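You operate a simulated robot arm through the tools that you are given. There is no shell and no other tool.

Carry out the task below with a simulated robot arm. There is one attempt and no reset: what you move stays moved.

## Task
Put things in order on the top of the mending desk. At the end: the blue rubber roller stands where the teal glue tin stood; the teal glue tin stands where the felt pad with a wooden grip stood; the felt pad with a wooden grip stands where the teal paste weight stood; the teal paste weight stands on top of the small green book (marked "RIVERS"); whatever was shut is shut again. Leave all else as you found it, and nothing knocked over.

It is judged by the outcome, as a careful person would: the job done as asked, and still so three seconds after it is handed in. It fails if anything else is knocked over, pushed out of place, dropped, spilled or broken.

## Robot
A 6-joint arm with a two-finger parallel gripper, fixed in place. Base frame: the origin is at the foot of the arm, x ahead of it, y to its left, z up; the work surface is at about z = 0. Readings come in cm, degrees, newtons and seconds.
With the tool pointing down near the work surface it reaches from about 14 to 58 cm from the base axis. Its first joint turns from -66.0 to 66.0 degrees. Payload 2.1 kg.
The tool frame sits at the grasp point between the pads (the TCP): z along the fingers, y along the line on which they close. The tips reach 3 cm beyond it. The gripper opens to 9.4 cm. The fingers are 2.8 cm wide and 1 cm thick; the gripper's body (5 by 9.6 cm) begins 5.5 cm behind the TCP.
Orientation is that of the tool frame in the base frame, as a unit quaternion [x, y, z, w]. With the fingers straight down and closing along the base's y, the tool's x points along the base's -x, its y along +y and its z along -z.

## Interface
- The arm moves only by the tool send_rows. Its argument "plan" is one flat list of numbers, 7 for each row, row after row: the turn, a rotation vector about the tool's x, y, z in degrees, then the shift along the tool's x, y, z in cm, then the finger opening in cm, from 0 to 9.4. In form: [ax, ay, az, dx, dy, dz, jaw, ax, ay, az, dx, dy, dz, jaw, ...]. A call has 1 to 20 rows; each row shifts and turns the commanded pose from where the row before left it, along the tool's axes as they then stand. Each row takes 0.2 s and may step no farther than 5 cm and 8.6 degrees from the row before; otherwise, or with a gripper value out of range, the whole call is refused. A pose out of reach is approached as far as the arm can. The call stops where the force on the tool passes 40 N (or 10 N more than at its start, if that is more) or the arm is blocked; 0.2 s more then pass. Each finger travels about 7.2 cm/s and halts on what it meets, pressing with about 31 N; the grip force reading is that of the motor and also rises with nothing between the fingers. The clock runs only during rows and for 0.2 s after the last one: add rows that do not move to give the fingers time. It gives the time, the measured TCP pose, the force on the tool (base axes), the opening and the grip force at its end, in the units of the frame above (readings bear some noise), with the torque about the TCP (base axes, N m) and any sound that the robot's microphone picked up.
- Cameras (640 x 400 px; columns grow to the right, rows downward): "scene" is fixed at [4.03, -36.87, 46.91]; the picture's right is [0.87, -0.50, 0.00], its down [-0.35, -0.61, -0.71] and it looks along [0.36, 0.62, -0.70] (base axes); focal length 318 px, centre (320, 200). "wrist" rides on the gripper at [7.6, 1.4, -10.2] in the tool frame; the picture's right is [-0.18, 0.98, 0.00], its down [-0.75, -0.14, -0.64] and it looks along [-0.63, -0.12, 0.77] (tool axes); focal length 243 px, centre (320, 200). There is no depth. A picture from a camera that has moved, and an enlarged one, comes with that camera's place and axes in the base frame and with its lens.
- snapshot(camera): a new picture of that camera. The clock stands still meanwhile.
- zoom(camera, box): a new picture of the part [left, top, right, bottom] of that camera's present view, enlarged. The clock stands still meanwhile.
- finish_job(): hands the job in; it is judged then, once.

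Nothing tells you positions but the pictures and the camera data. Unless the task says otherwise, let go and move clear before handing in.

The tools are called after ">>>" by a JSON object that holds its "method" and its "body". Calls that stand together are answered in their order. send_rows: Moves the arm, as the interface text tells. Its arguments: {"type":"object","properties":{"plan":{"type":"array","items":{"type":"number"}}},"required":["plan"]} The other tools are called the same way: snapshot (camera) takes a picture; zoom (camera, box) takes an enlarged picture of a part of a camera's view; finish_job () hands the job in.

At the start:

```text
time_s: 0.0
tcp_pos: [33.67, -15.05, 23.67]
ee_rot: [0.0, 1.0, 0.0, 0.001]
force: [-1.0, 0.5, 0.0]
torque: [0.02, 0.0, -0.01]
width: 9.4
gripper_force: 0.1
```

scene: 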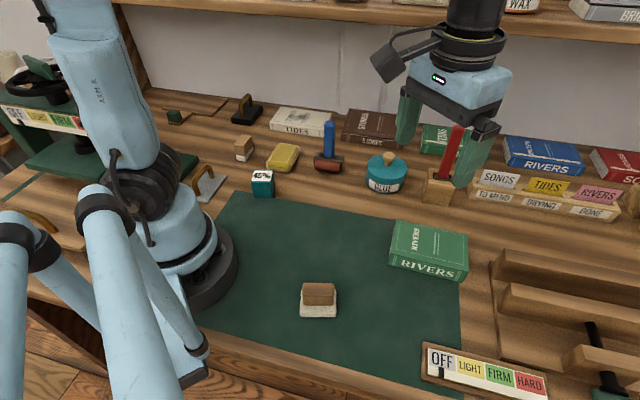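
wrist: 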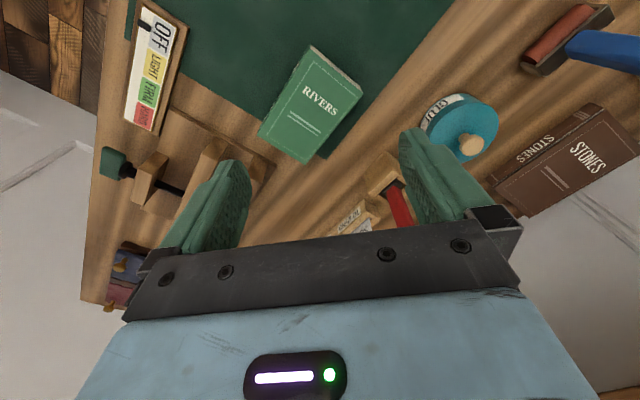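

I see the desk with a green mat, a felt pad with wooden grip, a teal glue tin, a small teal weight, a roller with a blue handle and a green RIVERS book. I'll zoom in to get details first.

>>> {"method": "zoom", "body": {"camera": "scene", "box": [220, 90, 420, 215]}}

>>> {"method": "zoom", "body": {"camera": "scene", "box": [280, 200, 480, 325]}}

>>> {"method": "zoom", "body": {"camera": "scene", "box": [400, 90, 640, 240]}}

>>> {"method": "zoom", "body": {"camera": "scene", "box": [400, 240, 640, 400]}}

>>> {"method": "zoom", "body": {"camera": "scene", "box": [0, 80, 200, 205]}}

>>> {"method": "zoom", "body": {"camera": "scene", "box": [140, 80, 340, 205]}}

```text
3.20 times, centred on (320, 152) of scene
camera zoom: at [4.03, -36.87, 46.91], right [0.87, -0.5, 0.0], down [-0.35, -0.61, -0.71], along [0.36, 0.62, -0.7], focal length 1016 px, centre (320, 352)
```

zoom: 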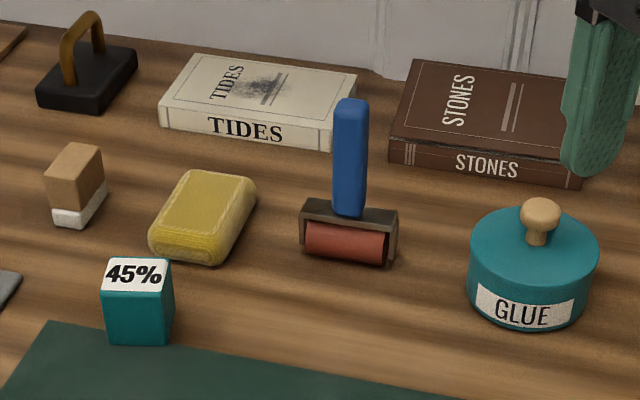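

```text
3.20 times, centred on (380, 262) of scene
camera zoom: at [4.03, -36.87, 46.91], right [0.87, -0.5, 0.0], down [-0.35, -0.61, -0.71], along [0.36, 0.62, -0.7], focal length 1016 px, centre (128, 0)
```

zoom: 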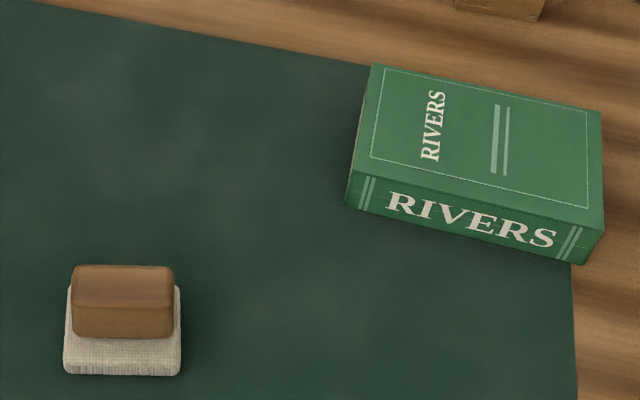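

```text
2.67 times, centred on (520, 165) of scene
camera zoom: at [4.03, -36.87, 46.91], right [0.87, -0.5, 0.0], down [-0.35, -0.61, -0.71], along [0.36, 0.62, -0.7], focal length 847 px, centre (-213, 293)
```

zoom: 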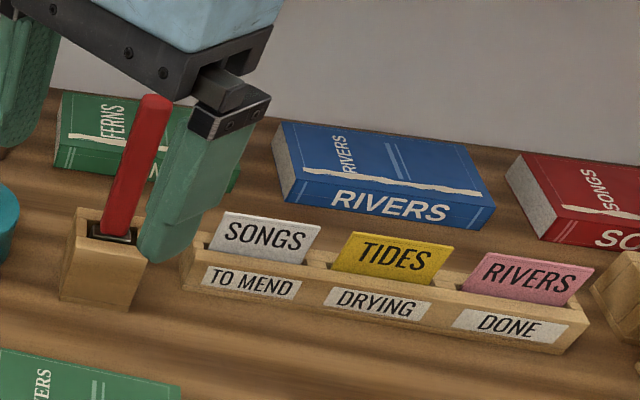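

```text
2.50 times, centred on (520, 320) of scene
camera zoom: at [4.03, -36.87, 46.91], right [0.87, -0.5, 0.0], down [-0.35, -0.61, -0.71], along [0.36, 0.62, -0.7], focal length 794 px, centre (-180, -100)
```

zoom: 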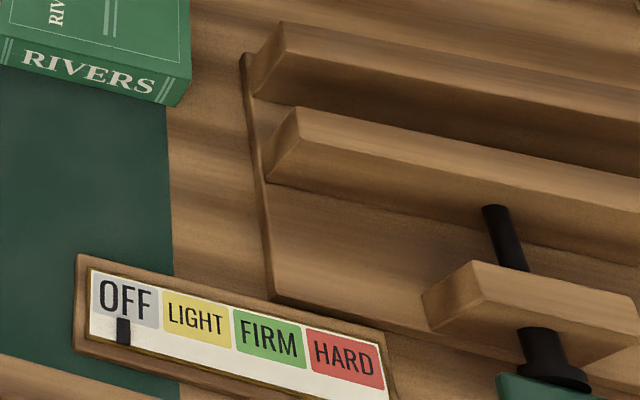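

```text
3.20 times, centred on (100, 142) of scene
camera zoom: at [4.03, -36.87, 46.91], right [0.87, -0.5, 0.0], down [-0.35, -0.61, -0.71], along [0.36, 0.62, -0.7], focal length 1016 px, centre (1024, 384)
```

zoom: 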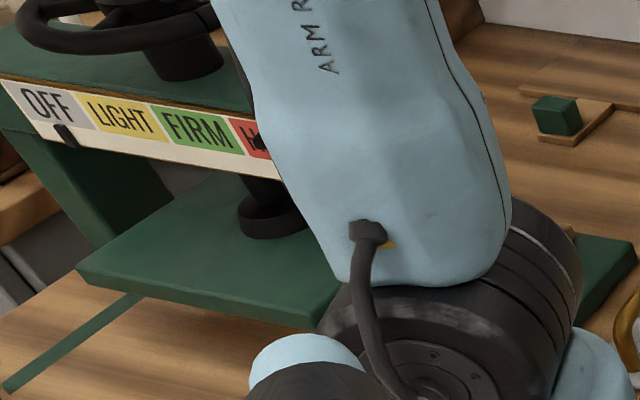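

```text
3.20 times, centred on (240, 142) of scene
camera zoom: at [4.03, -36.87, 46.91], right [0.87, -0.5, 0.0], down [-0.35, -0.61, -0.71], along [0.36, 0.62, -0.7], focal length 1016 px, centre (576, 384)
```

zoom: 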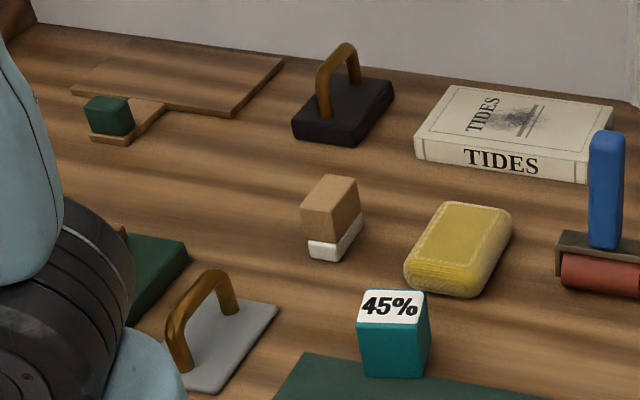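

The green mat, roller, tin and cube are clear, but the area left of and behind the arm is hidden. I'll raise the arm and swing it left to survey from the wrist camera.

>>> {"method": "send_rows", "body": {"plan": [0, 0, 0, 0, 4, -2, 9.4, 0, 0, 0, 1, 4.5, -1, 9.4, 0, 0, 0, 1, 4.5, 0, 9.4, 0, 0, 0, 1, 4.5, 0, 9.4, 0, 0, 0, 1, 4.5, 0, 9.4]}}

>>> {"method": "snapshot", "body": {"camera": "wrist"}}

>>> {"method": "snapshot", "body": {"camera": "scene"}}

```text
time_s: 1.2
tcp_pos: [29.57, 7.02, 26.6]
ee_rot: [0.0, 1.0, -0.001, 0.001]
force: [0.5, 0.0, 0.1]
torque: [0.0, -0.02, 0.0]
width: 9.42
gripper_force: 0.0
```

```text
taken
camera wrist: at [21.68, 8.44, 36.81], right [0.18, 0.98, 0.0], down [0.75, -0.14, 0.64], along [0.63, -0.12, -0.77], focal length 243 px, centre (320, 200)
```

wrist: 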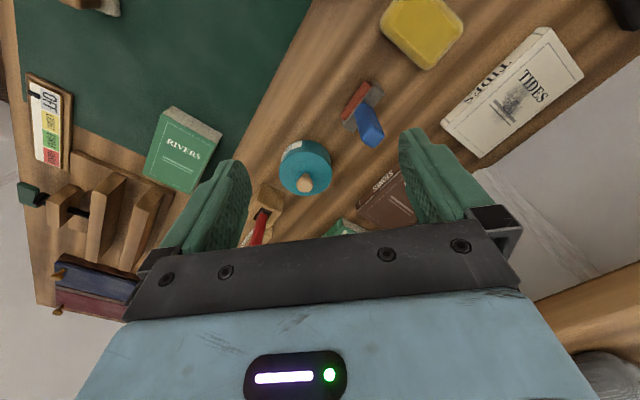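

```text
taken
```

scene: 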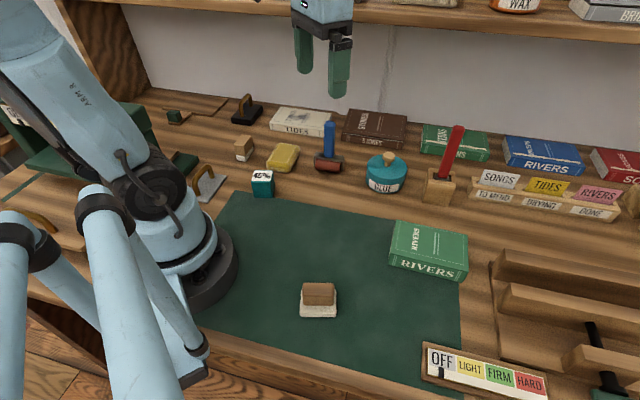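

The tin, roller, books and cube fit my scene estimates, but the cube is out of the wrist view. I'll tilt the tool back so the wrist camera looks straight down.

>>> {"method": "send_rows", "body": {"plan": [0, 8, 0, 0, 1, 0, 9.4, 0, 8, 0, 0, 1, 0, 9.4, 0, 8, 0, 0, 1, 0, 9.4, 0, 8, 0, 0, 1, 0, 9.4, 0, 8, 0, 0, 0, 0, 9.4]}}

>>> {"method": "snapshot", "body": {"camera": "wrist"}}

```text
time_s: 2.4
tcp_pos: [29.32, 10.86, 26.76]
ee_rot: [0.0, 0.974, 0.003, -0.228]
force: [0.5, 0.5, 0.2]
torque: [-0.03, 0.02, 0.03]
width: 9.42
gripper_force: 0.0
out of reach, approached as far as the arm can: row 4, 5
```

```text
taken
camera wrist: at [26.88, 12.23, 39.18], right [0.17, 0.98, -0.08], down [0.96, -0.14, 0.24], along [0.22, -0.11, -0.97], focal length 243 px, centre (320, 200)
```

wrist: 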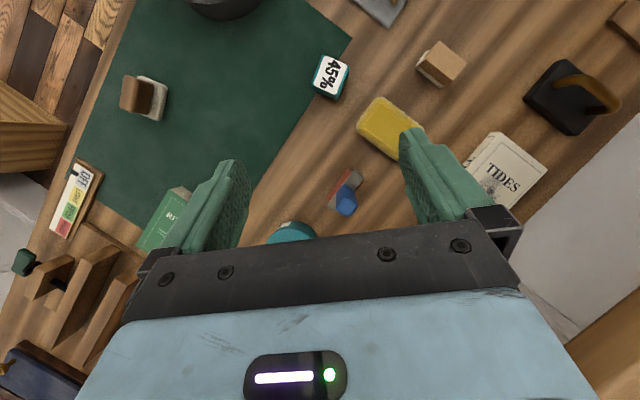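

Good near-vertical view: cube at the mat's corner, felt pad at the front left, sponge and a wood/white block nearby. I'll zoom in to check which is which.

>>> {"method": "zoom", "body": {"camera": "wrist", "box": [280, 0, 480, 125]}}

>>> {"method": "zoom", "body": {"camera": "wrist", "box": [60, 40, 260, 165]}}

>>> {"method": "zoom", "body": {"camera": "wrist", "box": [240, 130, 440, 255]}}

>>> {"method": "zoom", "body": {"camera": "wrist", "box": [400, 0, 640, 150]}}

```text
3.20 times, centred on (380, 62) of wrist
camera zoom: at [26.88, 12.23, 39.18], right [0.17, 0.98, -0.08], down [0.96, -0.14, 0.24], along [0.22, -0.11, -0.97], focal length 776 px, centre (128, 640)
```

zoom: 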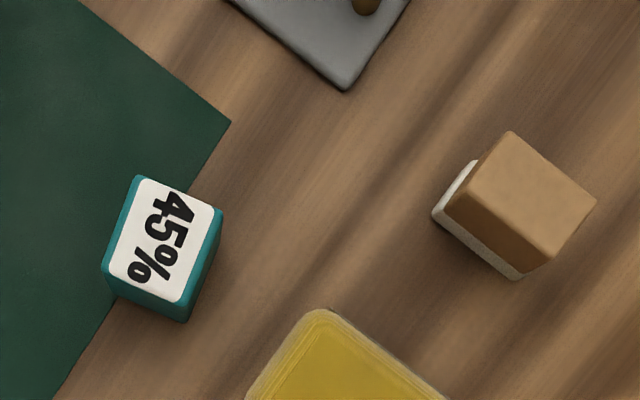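

```text
3.20 times, centred on (160, 102) of wrist
camera zoom: at [26.88, 12.23, 39.18], right [0.17, 0.98, -0.08], down [0.96, -0.14, 0.24], along [0.22, -0.11, -0.97], focal length 776 px, centre (832, 512)
```

zoom: 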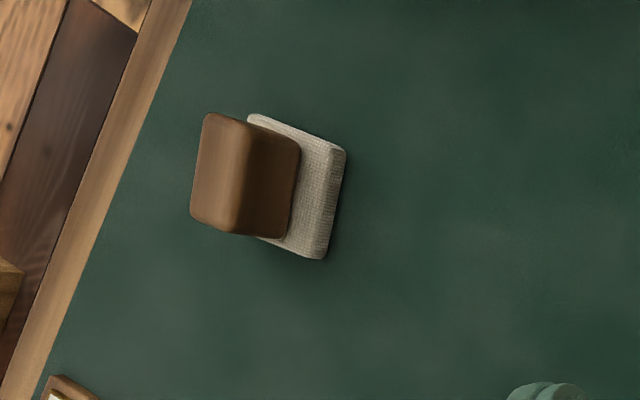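

```text
3.20 times, centred on (340, 192) of wrist
camera zoom: at [26.88, 12.23, 39.18], right [0.17, 0.98, -0.08], down [0.96, -0.14, 0.24], along [0.22, -0.11, -0.97], focal length 776 px, centre (256, 224)
```

zoom: 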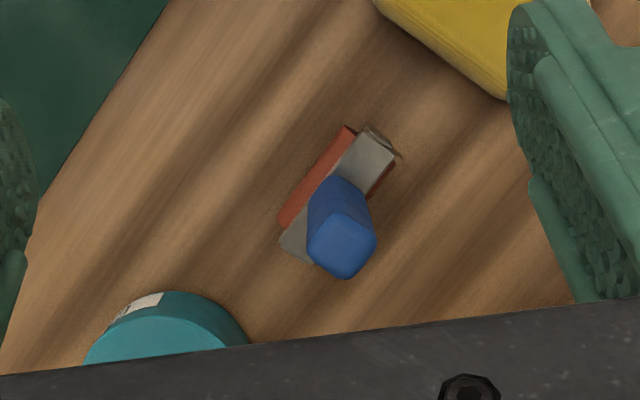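

```text
2.67 times, centred on (520, 75) of wrist
camera zoom: at [26.88, 12.23, 39.18], right [0.17, 0.98, -0.08], down [0.96, -0.14, 0.24], along [0.22, -0.11, -0.97], focal length 647 px, centre (-213, 533)
```

zoom: 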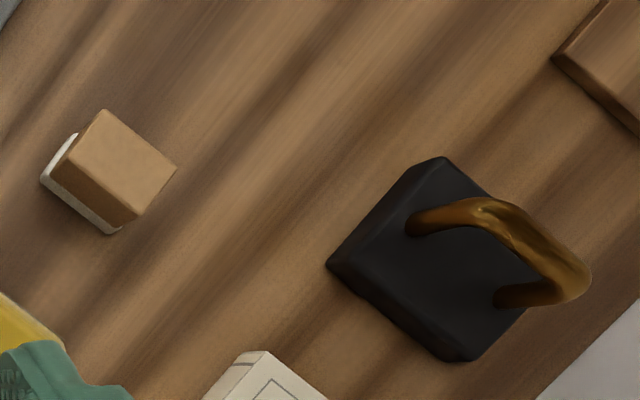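

The cube sits near (18.5, 12.5); the wood/white block near (20, 26) needs a closer look to tell it apart from the felt pad on the mat. I'll untilt partly and move over to the left.

>>> {"method": "send_rows", "body": {"plan": [0, -8, 0, 0, 3, 0, 9.4, 0, -8, 0, 0, 3, 0, 9.4, 0, 0, 0, 0, 0, 0, 9.4]}}

>>> {"method": "snapshot", "body": {"camera": "wrist"}}

>>> {"method": "zoom", "body": {"camera": "wrist", "box": [280, 0, 440, 100]}}

```text
time_s: 3.2
tcp_pos: [29.6, 16.92, 26.62]
ee_rot: [0.002, 0.996, 0.003, -0.09]
force: [-0.3, -0.8, 0.0]
torque: [0.01, 0.02, 0.03]
width: 9.41
gripper_force: 0.0
```

```text
taken
camera wrist: at [23.79, 18.28, 38.02], right [0.18, 0.98, -0.03], down [0.86, -0.15, 0.5], along [0.48, -0.11, -0.87], focal length 243 px, centre (320, 200)
```

wrist: 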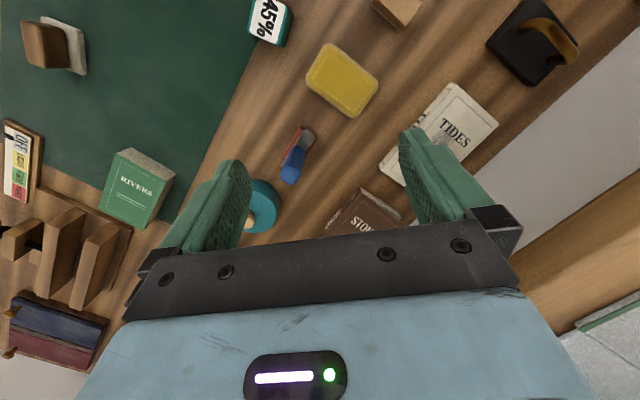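

```text
4.00 times, centred on (360, 50) of wrist
camera zoom: at [23.79, 18.28, 38.02], right [0.18, 0.98, -0.03], down [0.86, -0.15, 0.5], along [0.48, -0.11, -0.87], focal length 970 px, centre (160, 800)
```

zoom: 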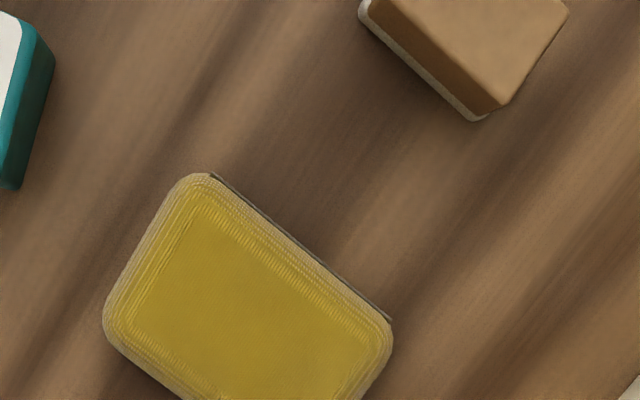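

I'll compare the two candidate felt pads at high zoom from the scene camera.

>>> {"method": "zoom", "body": {"camera": "scene", "box": [220, 125, 268, 155]}}

>>> {"method": "zoom", "body": {"camera": "scene", "box": [286, 274, 350, 324]}}

>>> {"method": "zoom", "body": {"camera": "scene", "box": [240, 155, 304, 205]}}

>>> {"method": "zoom", "body": {"camera": "scene", "box": [350, 140, 430, 200]}}

>>> {"method": "zoom", "body": {"camera": "scene", "box": [300, 110, 360, 180]}}

```text
13.33 times, centred on (244, 140) of scene
camera zoom: at [4.03, -36.87, 46.91], right [0.87, -0.5, 0.0], down [-0.35, -0.61, -0.71], along [0.36, 0.62, -0.7], focal length 4234 px, centre (1333, 1000)
```

zoom: 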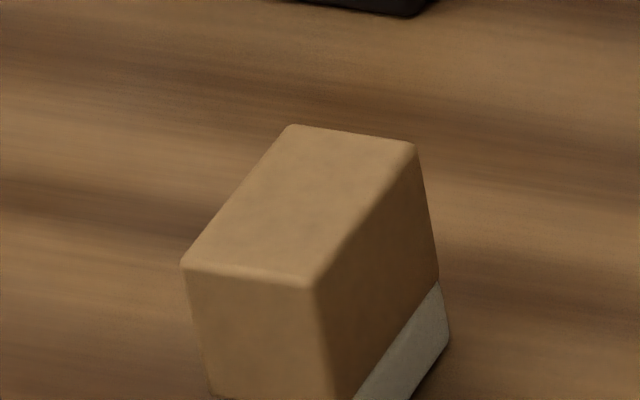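

```text
8.00 times, centred on (318, 299) of scene
camera zoom: at [4.03, -36.87, 46.91], right [0.87, -0.5, 0.0], down [-0.35, -0.61, -0.71], along [0.36, 0.62, -0.7], focal length 2540 px, centre (336, -592)
```

zoom: 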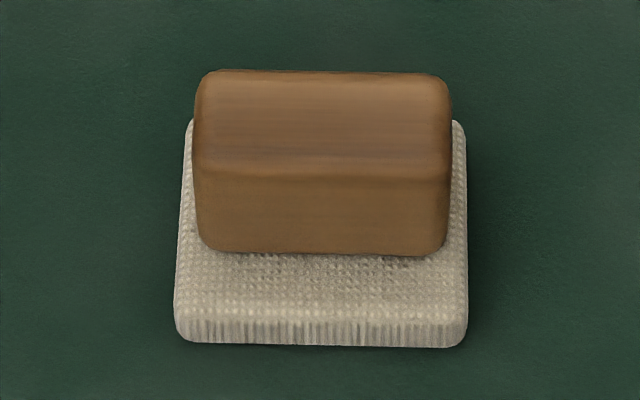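

```text
8.00 times, centred on (272, 180) of scene
camera zoom: at [4.03, -36.87, 46.91], right [0.87, -0.5, 0.0], down [-0.35, -0.61, -0.71], along [0.36, 0.62, -0.7], focal length 2540 px, centre (704, 360)
```

zoom: 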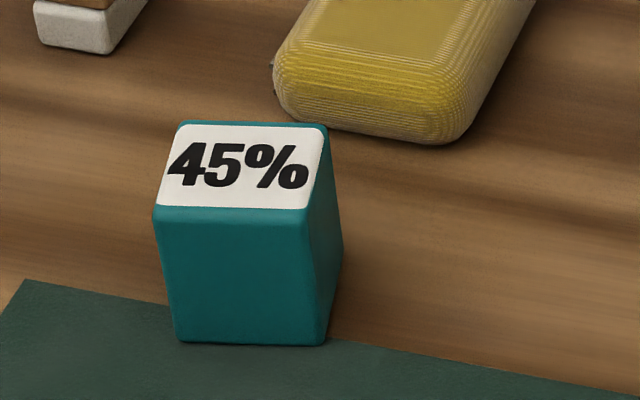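

```text
6.67 times, centred on (390, 170) of scene
camera zoom: at [4.03, -36.87, 46.91], right [0.87, -0.5, 0.0], down [-0.35, -0.61, -0.71], along [0.36, 0.62, -0.7], focal length 2117 px, centre (-147, 400)
```

zoom: 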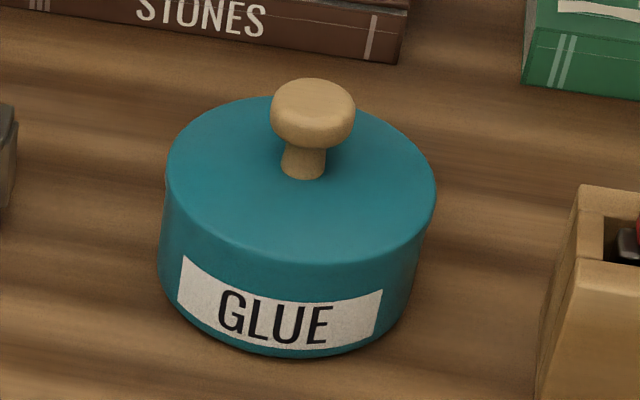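

```text
5.71 times, centred on (330, 145) of scene
camera zoom: at [4.03, -36.87, 46.91], right [0.87, -0.5, 0.0], down [-0.35, -0.61, -0.71], along [0.36, 0.62, -0.7], focal length 1814 px, centre (263, 514)
```

zoom: 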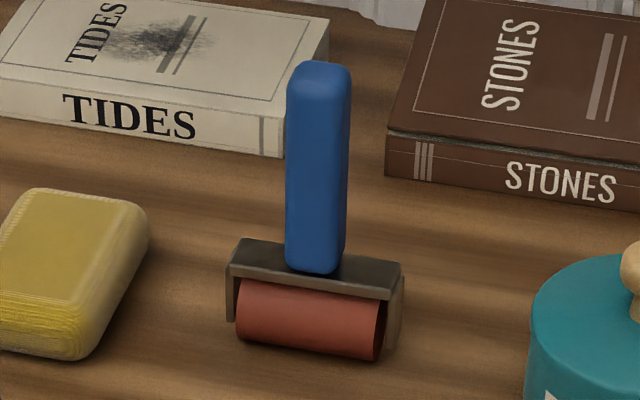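

The item on the mat (woven pad, wooden grip) is the felt pad; the other is a plain block. The teal "45%" cube at about (18.9, 12.7) must be the weight. I'll straighten the tool, turn it to match the desk's 30° slant, and hover above the cube.

>>> {"method": "send_rows", "body": {"plan": [0, -5.2, 0, 0, 0, 0, 9.4, 0, -5.2, 0, 0, 0, 0, 9.4, 0, 0, 7.5, 0, 0, 0, 8, 0, 0, 7.5, 0, 0, 0, 6.5, 0, 0, 7.5, 0, 0, 0, 6.5, 0, 0, 7.5, 0, 0, 0, 6.5, 0, 0, 0, 1.8, -2.25, 2.5, 6.5, 0, 0, 0, 1.8, -2.25, 2.5, 6.5, 0, 0, 0, 1.8, -2.25, 2.5, 6.5, 0, 0, 0, 1.77, -2.25, 2.5, 6.5, 0, 0, 0, 0, 0, 0, 6.5]}}

>>> {"method": "snapshot", "body": {"camera": "wrist"}}

>>> {"method": "snapshot", "body": {"camera": "scene"}}

```text
time_s: 5.6
tcp_pos: [18.89, 12.71, 16.67]
ee_rot: [0.26, 0.966, 0.002, 0.0]
force: [-0.1, -0.1, 0.2]
torque: [0.01, 0.02, 0.0]
width: 6.49
gripper_force: 0.1
```

```text
taken
camera wrist: at [12.89, 17.85, 26.85], right [0.65, 0.76, 0.01], down [0.58, -0.5, 0.64], along [0.49, -0.41, -0.77], focal length 243 px, centre (320, 200)
```

wrist: 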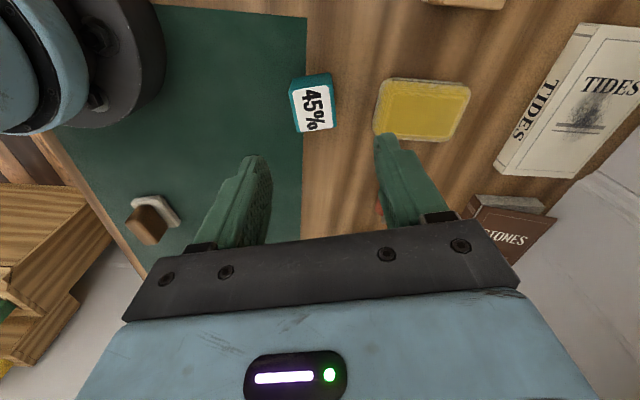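

```text
taken
```

scene: 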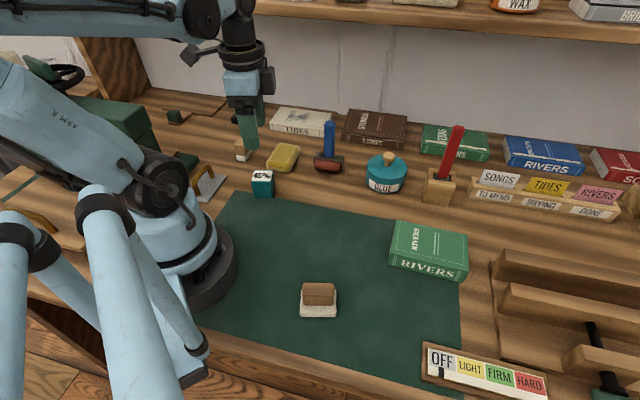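

The arm hovers over the cube. I'll zoom in to refine its position and angle.

>>> {"method": "zoom", "body": {"camera": "wrist", "box": [260, 50, 388, 130]}}

>>> {"method": "zoom", "body": {"camera": "wrist", "box": [90, 160, 250, 260]}}

```text
5.00 times, centred on (324, 90) of wrist
camera zoom: at [12.89, 17.85, 26.85], right [0.65, 0.76, 0.01], down [0.58, -0.5, 0.64], along [0.49, -0.41, -0.77], focal length 1213 px, centre (300, 750)
```

zoom: 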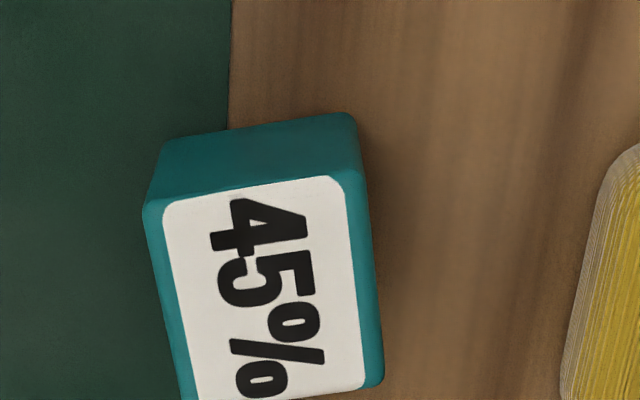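

```text
4.00 times, centred on (170, 210) of wrist
camera zoom: at [12.89, 17.85, 26.85], right [0.65, 0.76, 0.01], down [0.58, -0.5, 0.64], along [0.49, -0.41, -0.77], focal length 970 px, centre (920, 160)
```

zoom: 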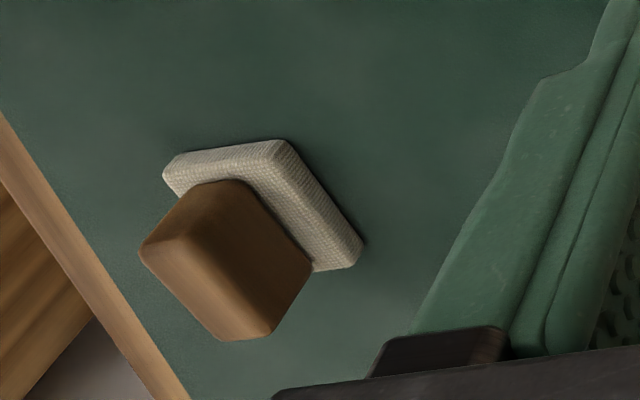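

The cube's top centre is at about (18.6, 12.5), turned about 3.5° from the desk axes. I'll descend straddling it and close.

>>> {"method": "send_rows", "body": {"plan": [0, 0, 3.5, 0.12, -0.19, 3, 6.5, 0, 0, 0, 0, 0, 4, 6.5, 0, 0, 0, 0, 0, 3, 6.5, 0, 0, 0, 0, 0, 2, 6.5, 0, 0, 0, 0, 0, 0.97, 6.5, 0, 0, 0, 0, 0, 0, 6.5]}}

>>> {"method": "snapshot", "body": {"camera": "scene"}}

>>> {"method": "snapshot", "body": {"camera": "wrist"}}

```text
time_s: 7.0
tcp_pos: [18.59, 12.85, 3.75]
ee_rot: [0.289, 0.957, 0.003, -0.001]
force: [0.8, -0.1, -0.4]
torque: [0.0, -0.06, 0.01]
width: 6.49
gripper_force: 0.0
```

```text
taken
```

scene: 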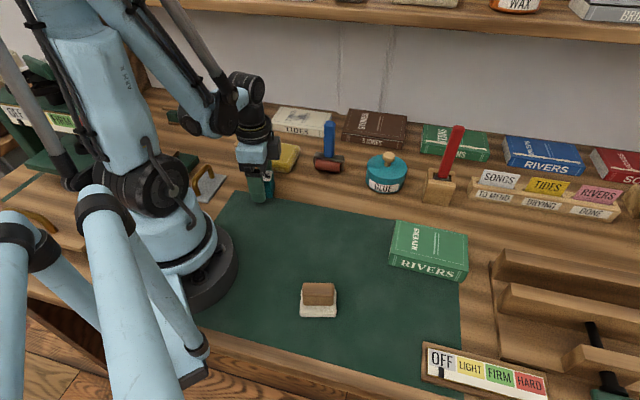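

```text
taken
camera wrist: at [12.9, 18.17, 13.89], right [0.7, 0.72, 0.01], down [0.55, -0.54, 0.64], along [0.46, -0.44, -0.77], focal length 243 px, centre (320, 200)
```

wrist: 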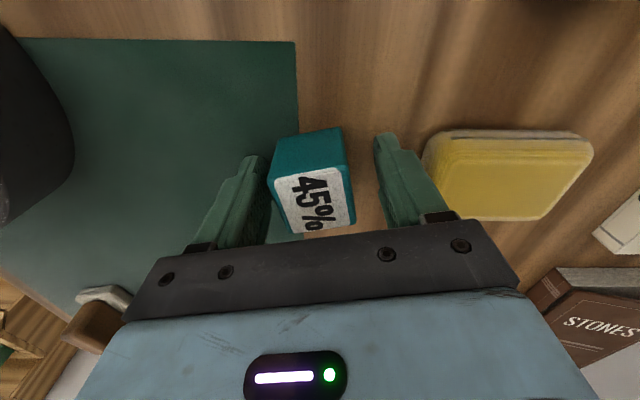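

The cube is between the fingers, slightly toward one side. I'll nudge to centre and close.

>>> {"method": "send_rows", "body": {"plan": [0, 0, 0, 0, -0.3, 0, 6.5, 0, 0, 0, 0, 0, 0, 5, 0, 0, 0, 0, 0, 0, 4.4, 0, 0, 0, 0, 0, 0, 3.4, 0, 0, 0, 0, 0, 0, 3.0, 0, 0, 0, 0, 0, 0, 3.0]}}

>>> {"method": "snapshot", "body": {"camera": "wrist"}}

```text
time_s: 8.4
tcp_pos: [18.51, 12.55, 3.62]
ee_rot: [0.289, 0.957, 0.003, 0.0]
force: [0.6, -0.2, 0.2]
torque: [0.0, -0.01, 0.04]
width: 4.42
gripper_force: 31.2
```

```text
taken
camera wrist: at [12.81, 17.89, 13.84], right [0.7, 0.72, 0.01], down [0.55, -0.54, 0.64], along [0.46, -0.44, -0.77], focal length 243 px, centre (320, 200)
```

wrist: 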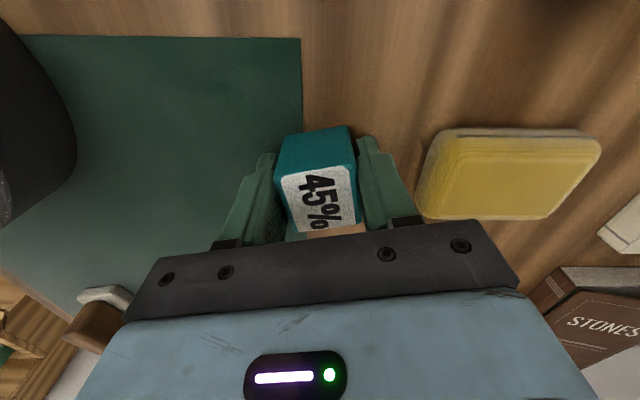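

The cube is held (4.4 cm). I'll lift it, turn about 12° to align with the RIVERS book (centre about (36.8, -17.5), top at about z = 4.1), and carry it above the book.

>>> {"method": "send_rows", "body": {"plan": [0, 0, 0, 0, 0, -1.5, 3.0, 0, 0, 0, 0, 0, -3, 3.0, 0, 0, 0, 0, 0, -4, 3.0, 0, 0, 6.2, 0, 0, -2.5, 3.0, 0, 0, 6.2, 0, 0, 0, 3.0, 0, 0, 0, -2, -0.45, 0, 3.0, 0, 0, 0, -3.6, -0.81, 0, 3.0, 0, 0, 0, -4.29, -0.966, 0, 3.0, 0, 0, 0, -4.29, -0.966, 0, 3.0, 0, 0, 0, -4.29, -0.966, 0, 3.0, 0, 0, 0, -4.29, -0.966, 0, 3.0, 0, 0, 0, -4.29, -0.966, 0, 3.0, 0, 0, 0, -4.0, -0.9, 0, 3.0, 0, 0, 0, -3.25, -0.75, 0, 3.0, 0, 0, 0, 0, 0, 0, 3.0, 0, 0, 0, 0, 0, 0, 3.0]}}

>>> {"method": "snapshot", "body": {"camera": "scene"}}

>>> {"method": "snapshot", "body": {"camera": "wrist"}}

```text
time_s: 11.8
tcp_pos: [36.88, -17.6, 14.58]
ee_rot: [0.39, 0.921, 0.003, 0.0]
force: [-0.6, -0.1, -1.6]
torque: [0.0, 0.01, -0.01]
width: 4.43
gripper_force: 30.9
```

```text
taken
```

scene: 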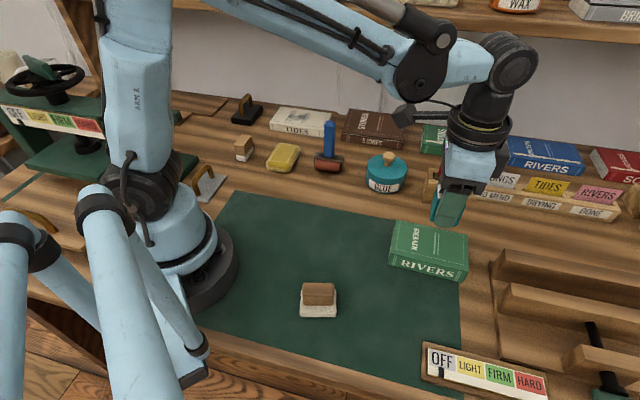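

```text
taken
camera wrist: at [32.42, -11.1, 24.77], right [0.84, 0.55, 0.0], down [0.42, -0.64, 0.64], along [0.35, -0.53, -0.77], focal length 243 px, centre (320, 200)
```

wrist: 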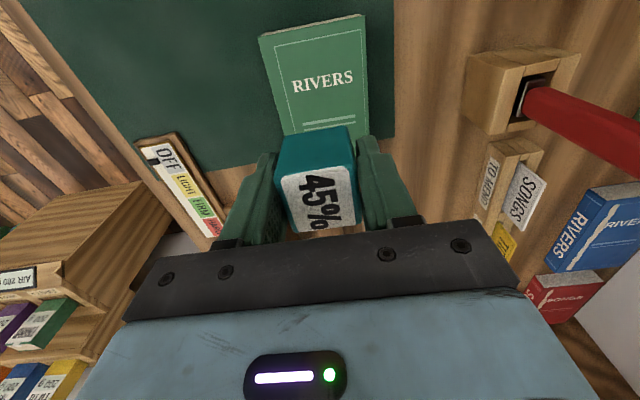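

The cube hangs over the book's centre. I'll lower it to just above the cover, then feel for contact.

>>> {"method": "send_rows", "body": {"plan": [0, 0, 0, 0, 0, 2, 3.0, 0, 0, 0, 0, 0, 2, 3.0, 0, 0, 0, 0, 0, 1.5, 3.0, 0, 0, 0, 0, 0, 0.5, 3.0, 0, 0, 0, 0, 0, 0, 3.0]}}

>>> {"method": "zoom", "body": {"camera": "scene", "box": [360, 170, 520, 290]}}

```text
time_s: 13.0
tcp_pos: [36.7, -17.29, 8.5]
ee_rot: [0.391, 0.921, 0.004, -0.001]
force: [-0.7, 1.1, -2.2]
torque: [0.0, 0.0, -0.02]
width: 4.41
gripper_force: 30.5
```

```text
3.33 times, centred on (440, 230) of scene
camera zoom: at [4.03, -36.87, 46.91], right [0.87, -0.5, 0.0], down [-0.35, -0.61, -0.71], along [0.36, 0.62, -0.7], focal length 1058 px, centre (-80, 100)
```

zoom: 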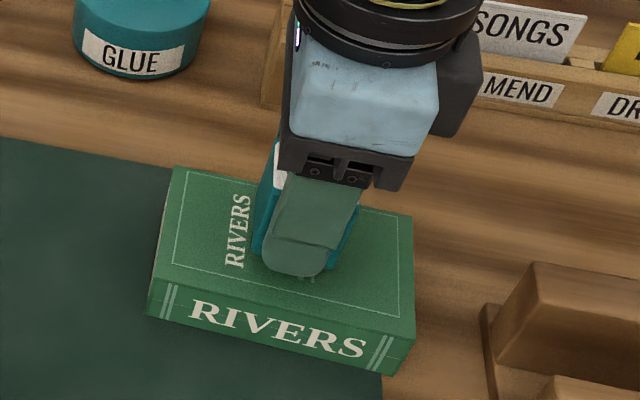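

The cube is close above the cover and central. I'll lower in small steps until it touches.

>>> {"method": "send_rows", "body": {"plan": [0, 0, 0, 0, 0, 0.2, 3.0, 0, 0, 0, 0, 0, 0.2, 3.0, 0, 0, 0, 0, 0, 0.1, 3.0, 0, 0, 0, 0, 0, 0, 3.0]}}

```text
time_s: 14.0
tcp_pos: [36.73, -17.45, 8.15]
ee_rot: [0.391, 0.92, 0.003, -0.001]
force: [-0.5, 0.5, -1.8]
torque: [-0.02, 0.0, -0.02]
width: 4.4
gripper_force: 30.5
```

>>> {"method": "send_rows", "body": {"plan": [0, 0, 0, 0, 0, 0.1, 3.0, 0, 0, 0, 0, 0, 0.1, 3.0, 0, 0, 0, 0, 0, 0, 3.0]}}

>>> {"method": "zoom", "body": {"camera": "scene", "box": [400, 200, 480, 260]}}

```text
time_s: 14.8
tcp_pos: [36.68, -17.35, 7.97]
ee_rot: [0.391, 0.92, 0.003, -0.001]
force: [-0.3, 0.3, -2.0]
torque: [-0.01, 0.0, 0.0]
width: 4.41
gripper_force: 31.2
```

```text
6.67 times, centred on (440, 230) of scene
camera zoom: at [4.03, -36.87, 46.91], right [0.87, -0.5, 0.0], down [-0.35, -0.61, -0.71], along [0.36, 0.62, -0.7], focal length 2117 px, centre (-480, 0)
```

zoom: 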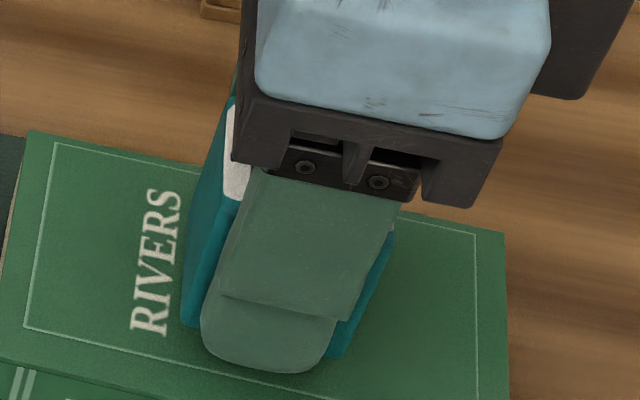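

Still only the cube's weight on the sensor, so no contact yet. I'll go on in small steps.

>>> {"method": "send_rows", "body": {"plan": [0, 0, 0, 0, 0, 0.1, 3.0, 0, 0, 0, 0, 0, 0.1, 3.0, 0, 0, 0, 0, 0, 0, 3.0]}}

```text
time_s: 15.6
tcp_pos: [36.66, -17.51, 7.63]
ee_rot: [0.391, 0.921, 0.004, -0.001]
force: [-0.7, -0.1, -2.4]
torque: [0.01, -0.03, 0.03]
width: 4.42
gripper_force: 31.5
```

>>> {"method": "send_rows", "body": {"plan": [0, 0, 0, 0, 0, 0.1, 3.0, 0, 0, 0, 0, 0, 0.1, 3.0, 0, 0, 0, 0, 0, 0, 3.0]}}

```text
time_s: 16.4
tcp_pos: [36.7, -17.4, 7.42]
ee_rot: [0.39, 0.921, 0.003, 0.0]
force: [-0.1, 0.7, -1.0]
torque: [-0.01, 0.0, 0.01]
width: 4.38
gripper_force: 30.7
```

>>> {"method": "send_rows", "body": {"plan": [0, 0, 0, 0, 0, 0.1, 3.0, 0, 0, 0, 0, 0, 0, 3.0]}}

>>> {"method": "zoom", "body": {"camera": "scene", "box": [400, 200, 480, 260]}}

```text
time_s: 17.0
tcp_pos: [36.76, -17.43, 7.26]
ee_rot: [0.391, 0.92, 0.003, -0.001]
force: [0.0, 1.0, -2.0]
torque: [-0.01, -0.01, 0.01]
width: 4.4
gripper_force: 30.9
```

```text
6.67 times, centred on (440, 230) of scene
camera zoom: at [4.03, -36.87, 46.91], right [0.87, -0.5, 0.0], down [-0.35, -0.61, -0.71], along [0.36, 0.62, -0.7], focal length 2117 px, centre (-480, 0)
```

zoom: 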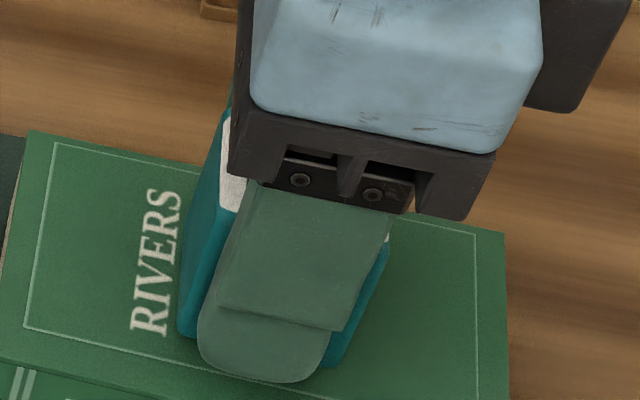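

No contact yet; continuing carefully.

>>> {"method": "send_rows", "body": {"plan": [0, 0, 0, 0, 0, 0.1, 3.0, 0, 0, 0, 0, 0, 0.1, 3.0, 0, 0, 0, 0, 0, 0, 3.0]}}

```text
time_s: 17.8
tcp_pos: [36.62, -17.53, 7.12]
ee_rot: [0.391, 0.92, 0.003, 0.0]
force: [-1.0, 0.1, -1.5]
torque: [-0.02, -0.01, -0.02]
width: 4.41
gripper_force: 31.1
```

>>> {"method": "send_rows", "body": {"plan": [0, 0, 0, 0, 0, 0.1, 3.0, 0, 0, 0, 0, 0, 0.1, 3.0, 0, 0, 0, 0, 0, 0, 3.0]}}

```text
time_s: 18.6
tcp_pos: [36.66, -17.48, 7.03]
ee_rot: [0.391, 0.92, 0.003, -0.001]
force: [-0.2, 0.1, 23.7]
torque: [-0.04, 0.03, 0.02]
width: 4.43
gripper_force: 31.1
```

Firm contact at z ≈ 7.0, so the book's top is at about 3.4. I'll relieve the pressure a little, then open and rise.

>>> {"method": "send_rows", "body": {"plan": [0, 0, 0, 0, 0, -0.08, 3.0, 0, 0, 0, 0, 0, 0, 3.8, 0, 0, 0, 0, 0, 0, 4.6, 0, 0, 0, 0, 0, 0, 5.4, 0, 0, 0, 0, 0, 0, 6.4, 0, 0, 0, 0, 0, 0, 6.4, 0, 0, 0, 0, 0, -1.5, 6.4, 0, 0, 0, 0, 0, -3, 6.4, 0, 0, 0, 0, 0, -4, 6.4, 0, 0, 0, 0, 0, -2, 6.4, 0, 0, 0, 0, 0, 0, 6.4]}}

>>> {"method": "zoom", "body": {"camera": "scene", "box": [360, 190, 520, 290]}}

>>> {"method": "snapshot", "body": {"camera": "wrist"}}

```text
time_s: 21.0
tcp_pos: [36.78, -17.46, 17.86]
ee_rot: [0.391, 0.92, 0.003, -0.001]
force: [0.7, 0.0, -0.9]
torque: [0.0, 0.02, -0.01]
width: 6.4
gripper_force: 0.1
```

```text
4.00 times, centred on (440, 240) of scene
camera zoom: at [4.03, -36.87, 46.91], right [0.87, -0.5, 0.0], down [-0.35, -0.61, -0.71], along [0.36, 0.62, -0.7], focal length 1270 px, centre (-160, 40)
```

zoom: 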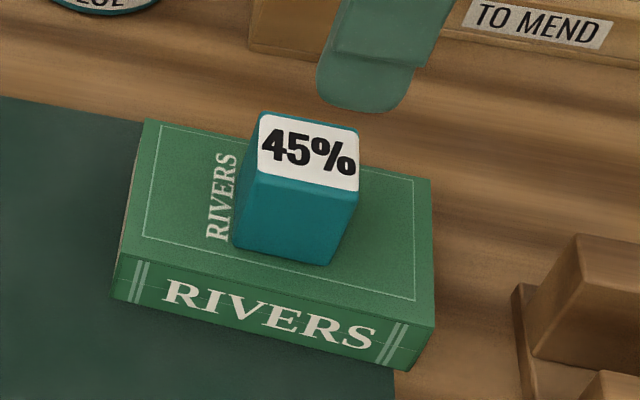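

```text
taken
camera wrist: at [32.38, -11.06, 27.99], right [0.84, 0.55, 0.0], down [0.42, -0.64, 0.64], along [0.35, -0.53, -0.77], focal length 243 px, centre (320, 200)
```

wrist: 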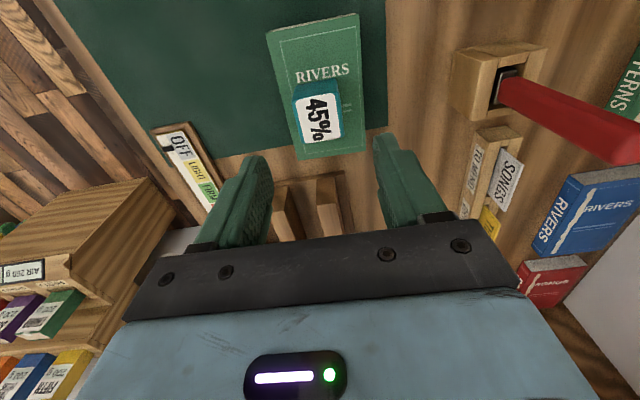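

The weight stands squarely on the book. Next is the felt pad, with its grip centred at about (16.0, -15.7); I'll move above it with the jaw turned across the grip's thin side.

>>> {"method": "send_rows", "body": {"plan": [0, 0, -8, 0, 0, 0, 6.4, 0, 0, -8, 0, 0, 0, 6.4, 0, 0, 0, 3.78, -1.77, 0.8, 6.4, 0, 0, 0, 3.78, -1.77, 0.8, 6.4, 0, 0, 0, 3.78, -1.77, 0.8, 6.4, 0, 0, 0, 3.78, -1.77, 0.8, 6.4, 0, 0, 0, 3.78, -1.76, 0.8, 6.4, 0, 0, 0, 0, 0, 0, 6.4]}}

>>> {"method": "snapshot", "body": {"camera": "wrist"}}

>>> {"method": "snapshot", "body": {"camera": "scene"}}

```text
time_s: 22.8
tcp_pos: [16.07, -16.0, 13.32]
ee_rot: [0.258, 0.966, 0.002, 0.0]
force: [-0.8, 0.2, -0.4]
torque: [0.01, -0.01, 0.0]
width: 6.4
gripper_force: 0.0
```

```text
taken
camera wrist: at [9.91, -11.07, 23.57], right [0.65, 0.76, 0.01], down [0.58, -0.5, 0.64], along [0.49, -0.41, -0.77], focal length 243 px, centre (320, 200)
```

wrist: 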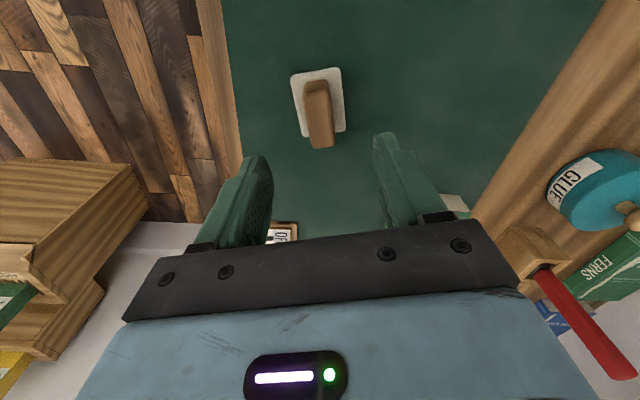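

```text
taken
```

scene: 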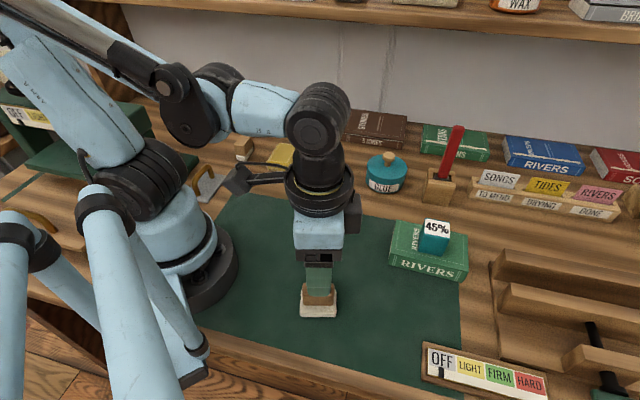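

>>> {"method": "zoom", "body": {"camera": "wrist", "box": [260, 50, 388, 130]}}

>>> {"method": "zoom", "body": {"camera": "wrist", "box": [256, 80, 384, 160]}}

```text
5.00 times, centred on (324, 90) of wrist
camera zoom: at [9.91, -11.07, 23.57], right [0.65, 0.76, 0.01], down [0.58, -0.5, 0.64], along [0.49, -0.41, -0.77], focal length 1213 px, centre (300, 750)
```

zoom: 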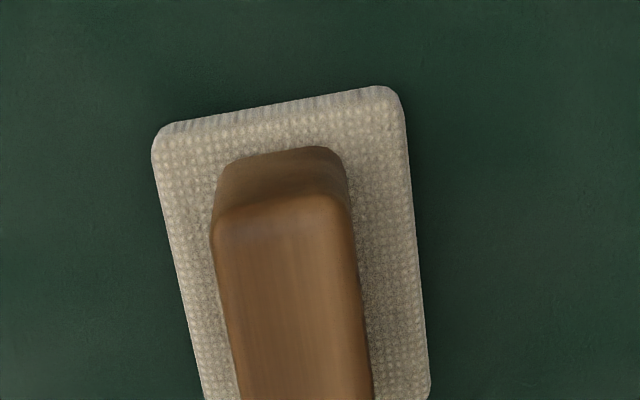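

```text
5.00 times, centred on (320, 120) of wrist
camera zoom: at [9.91, -11.07, 23.57], right [0.65, 0.76, 0.01], down [0.58, -0.5, 0.64], along [0.49, -0.41, -0.77], focal length 1213 px, centre (320, 600)
```

zoom: 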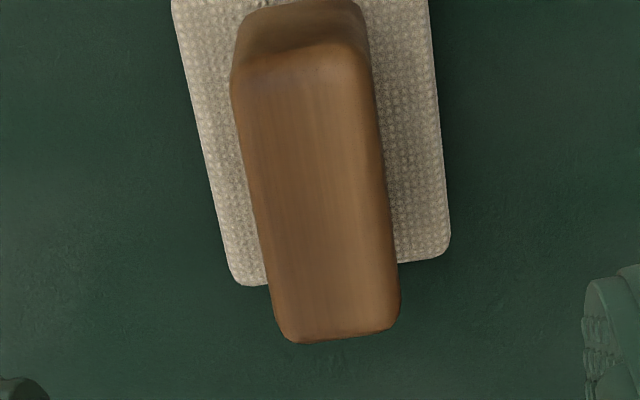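

The grip's centre is about 0.5 cm nearer the base than my hover point, and turned about 2°. I'll correct, descend and grip its thin side.

>>> {"method": "send_rows", "body": {"plan": [0, 0, 2, 0.45, -0.2, 2, 5, 0, 0, 0, 0, 0, 3, 5, 0, 0, 0, 0, 0, 2, 5, 0, 0, 0, 0, 0, 1.3, 5, 0, 0, 0, 0, 0, 0, 5, 0, 0, 0, 0, 0, 0, 5]}}

>>> {"method": "snapshot", "body": {"camera": "wrist"}}

>>> {"method": "zoom", "body": {"camera": "scene", "box": [280, 250, 360, 330]}}

```text
time_s: 24.2
tcp_pos: [15.63, -15.81, 5.17]
ee_rot: [0.275, 0.961, 0.002, 0.0]
force: [-1.0, 0.8, -0.1]
torque: [0.02, 0.01, -0.01]
width: 5.01
gripper_force: 0.1
```

```text
taken
camera wrist: at [9.62, -10.55, 15.32], right [0.68, 0.74, 0.01], down [0.56, -0.52, 0.64], along [0.47, -0.43, -0.77], focal length 243 px, centre (320, 200)
```

wrist: 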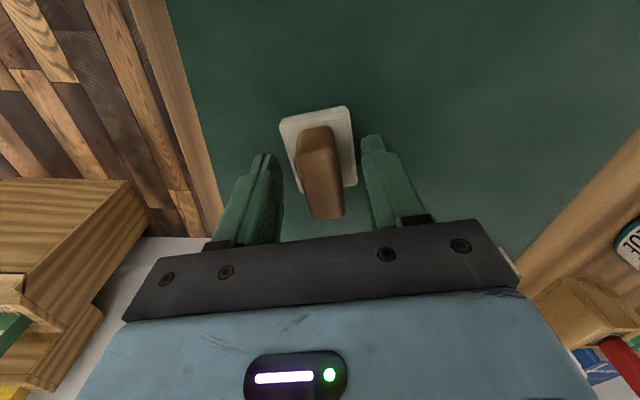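

```text
5.00 times, centred on (320, 290) of scene
camera zoom: at [4.03, -36.87, 46.91], right [0.87, -0.5, 0.0], down [-0.35, -0.61, -0.71], along [0.36, 0.62, -0.7], focal length 1588 px, centre (320, -250)
```

zoom: 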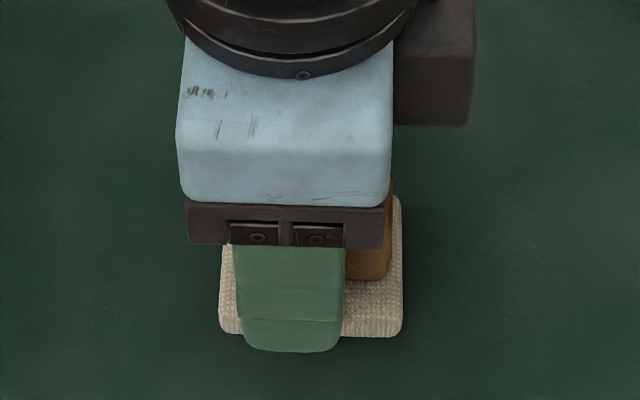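

Scene view shows the fingers about 0.4 cm off the middle of the grip lengthwise. I'll shift a little, lower slightly and close.

>>> {"method": "send_rows", "body": {"plan": [0, 0, 0, -0.4, 0, 0.3, 5, 0, 0, 0, 0, 0, 0, 4, 0, 0, 0, 0, 0, 0, 3, 0, 0, 0, 0, 0, 0, 2, 0, 0, 0, 0, 0, 0, 1.2, 0, 0, 0, 0, 0, 0, 1, 0, 0, 0, 0, 0, 0, 1]}}

>>> {"method": "snapshot", "body": {"camera": "wrist"}}

>>> {"method": "zoom", "body": {"camera": "scene", "box": [280, 250, 360, 330]}}

```text
time_s: 25.8
tcp_pos: [15.95, -15.87, 4.87]
ee_rot: [0.276, 0.961, 0.003, -0.001]
force: [0.2, -0.6, 0.0]
torque: [0.03, 0.03, 0.01]
width: 2.53
gripper_force: 31.0
```

```text
taken
camera wrist: at [9.94, -10.69, 15.06], right [0.68, 0.74, 0.01], down [0.56, -0.52, 0.64], along [0.47, -0.43, -0.77], focal length 243 px, centre (320, 200)
```

wrist: 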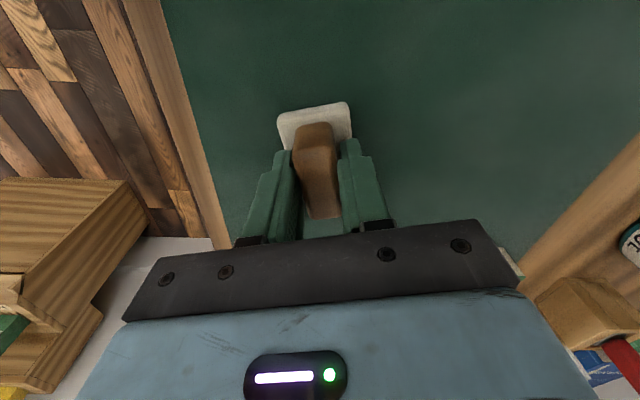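

```text
5.00 times, centred on (320, 290) of scene
camera zoom: at [4.03, -36.87, 46.91], right [0.87, -0.5, 0.0], down [-0.35, -0.61, -0.71], along [0.36, 0.62, -0.7], focal length 1588 px, centre (320, -250)
```

zoom: 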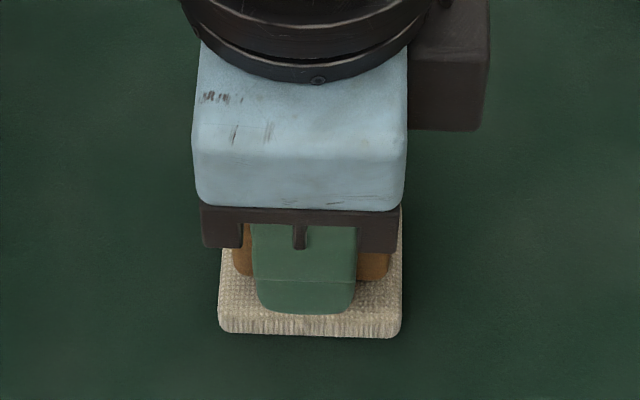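

The pad is held centred (2.5 cm grip). I'll lift, arc around in front of the base, and hover over the weight's old spot at about (18.7, 12.6).

>>> {"method": "send_rows", "body": {"plan": [0, 0, 0, 0, 0, -1, 1, 0, 0, 0, 0, 0, -2.5, 1, 0, 0, 0, 0, 0, -3.5, 1, 0, 0, 1.6, 0, 0, -2, 1, 0, 0, 0, -0.11, 2.2, 0, 1, 0, 0, 0, -0.22, 4.285, 0, 1, 0, 0, 0, -0.22, 4.285, 0, 1, 0, 0, 0, -0.22, 4.285, 0, 1, 0, 0, 0, -0.12, 2.085, 0, 1, 0, 0, 0, 3.54, 2.04, 0, 1, 0, 0, 0, 3.54, 2.04, 0, 1, 0, 0, 0, 3.54, 2.04, 0, 1, 0, 0, 0, 2, 1.2, 0, 1, 0, 0, 0, 1.53, 0.83, 0, 1, 0, 0, 0, 0, 0, 0, 1, 0, 0, 0, 0, 0, 0, 1]}}

>>> {"method": "snapshot", "body": {"camera": "wrist"}}

>>> {"method": "snapshot", "body": {"camera": "scene"}}

```text
time_s: 29.2
tcp_pos: [18.88, 12.76, 13.91]
ee_rot: [0.289, 0.957, 0.003, 0.0]
force: [0.3, -0.5, 0.0]
torque: [-0.02, 0.0, 0.0]
width: 2.57
gripper_force: 30.5
```

```text
taken
camera wrist: at [13.18, 18.12, 24.12], right [0.7, 0.72, 0.01], down [0.55, -0.54, 0.64], along [0.46, -0.44, -0.77], focal length 243 px, centre (320, 200)
```

wrist: 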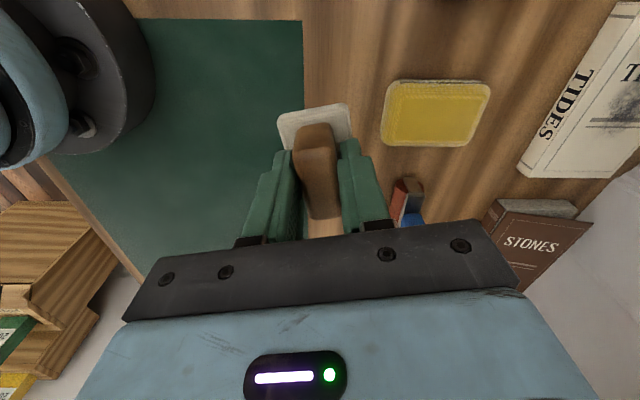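

```text
taken
```

scene: 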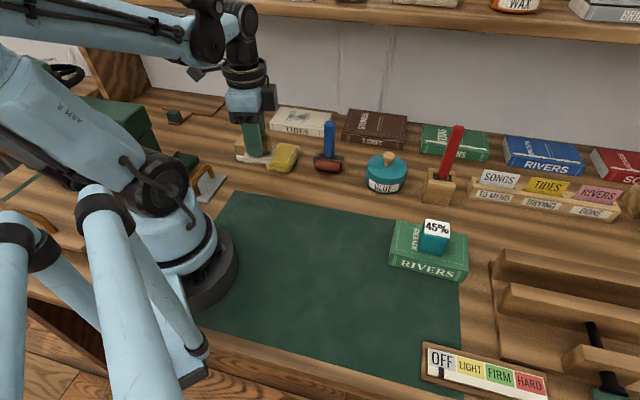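

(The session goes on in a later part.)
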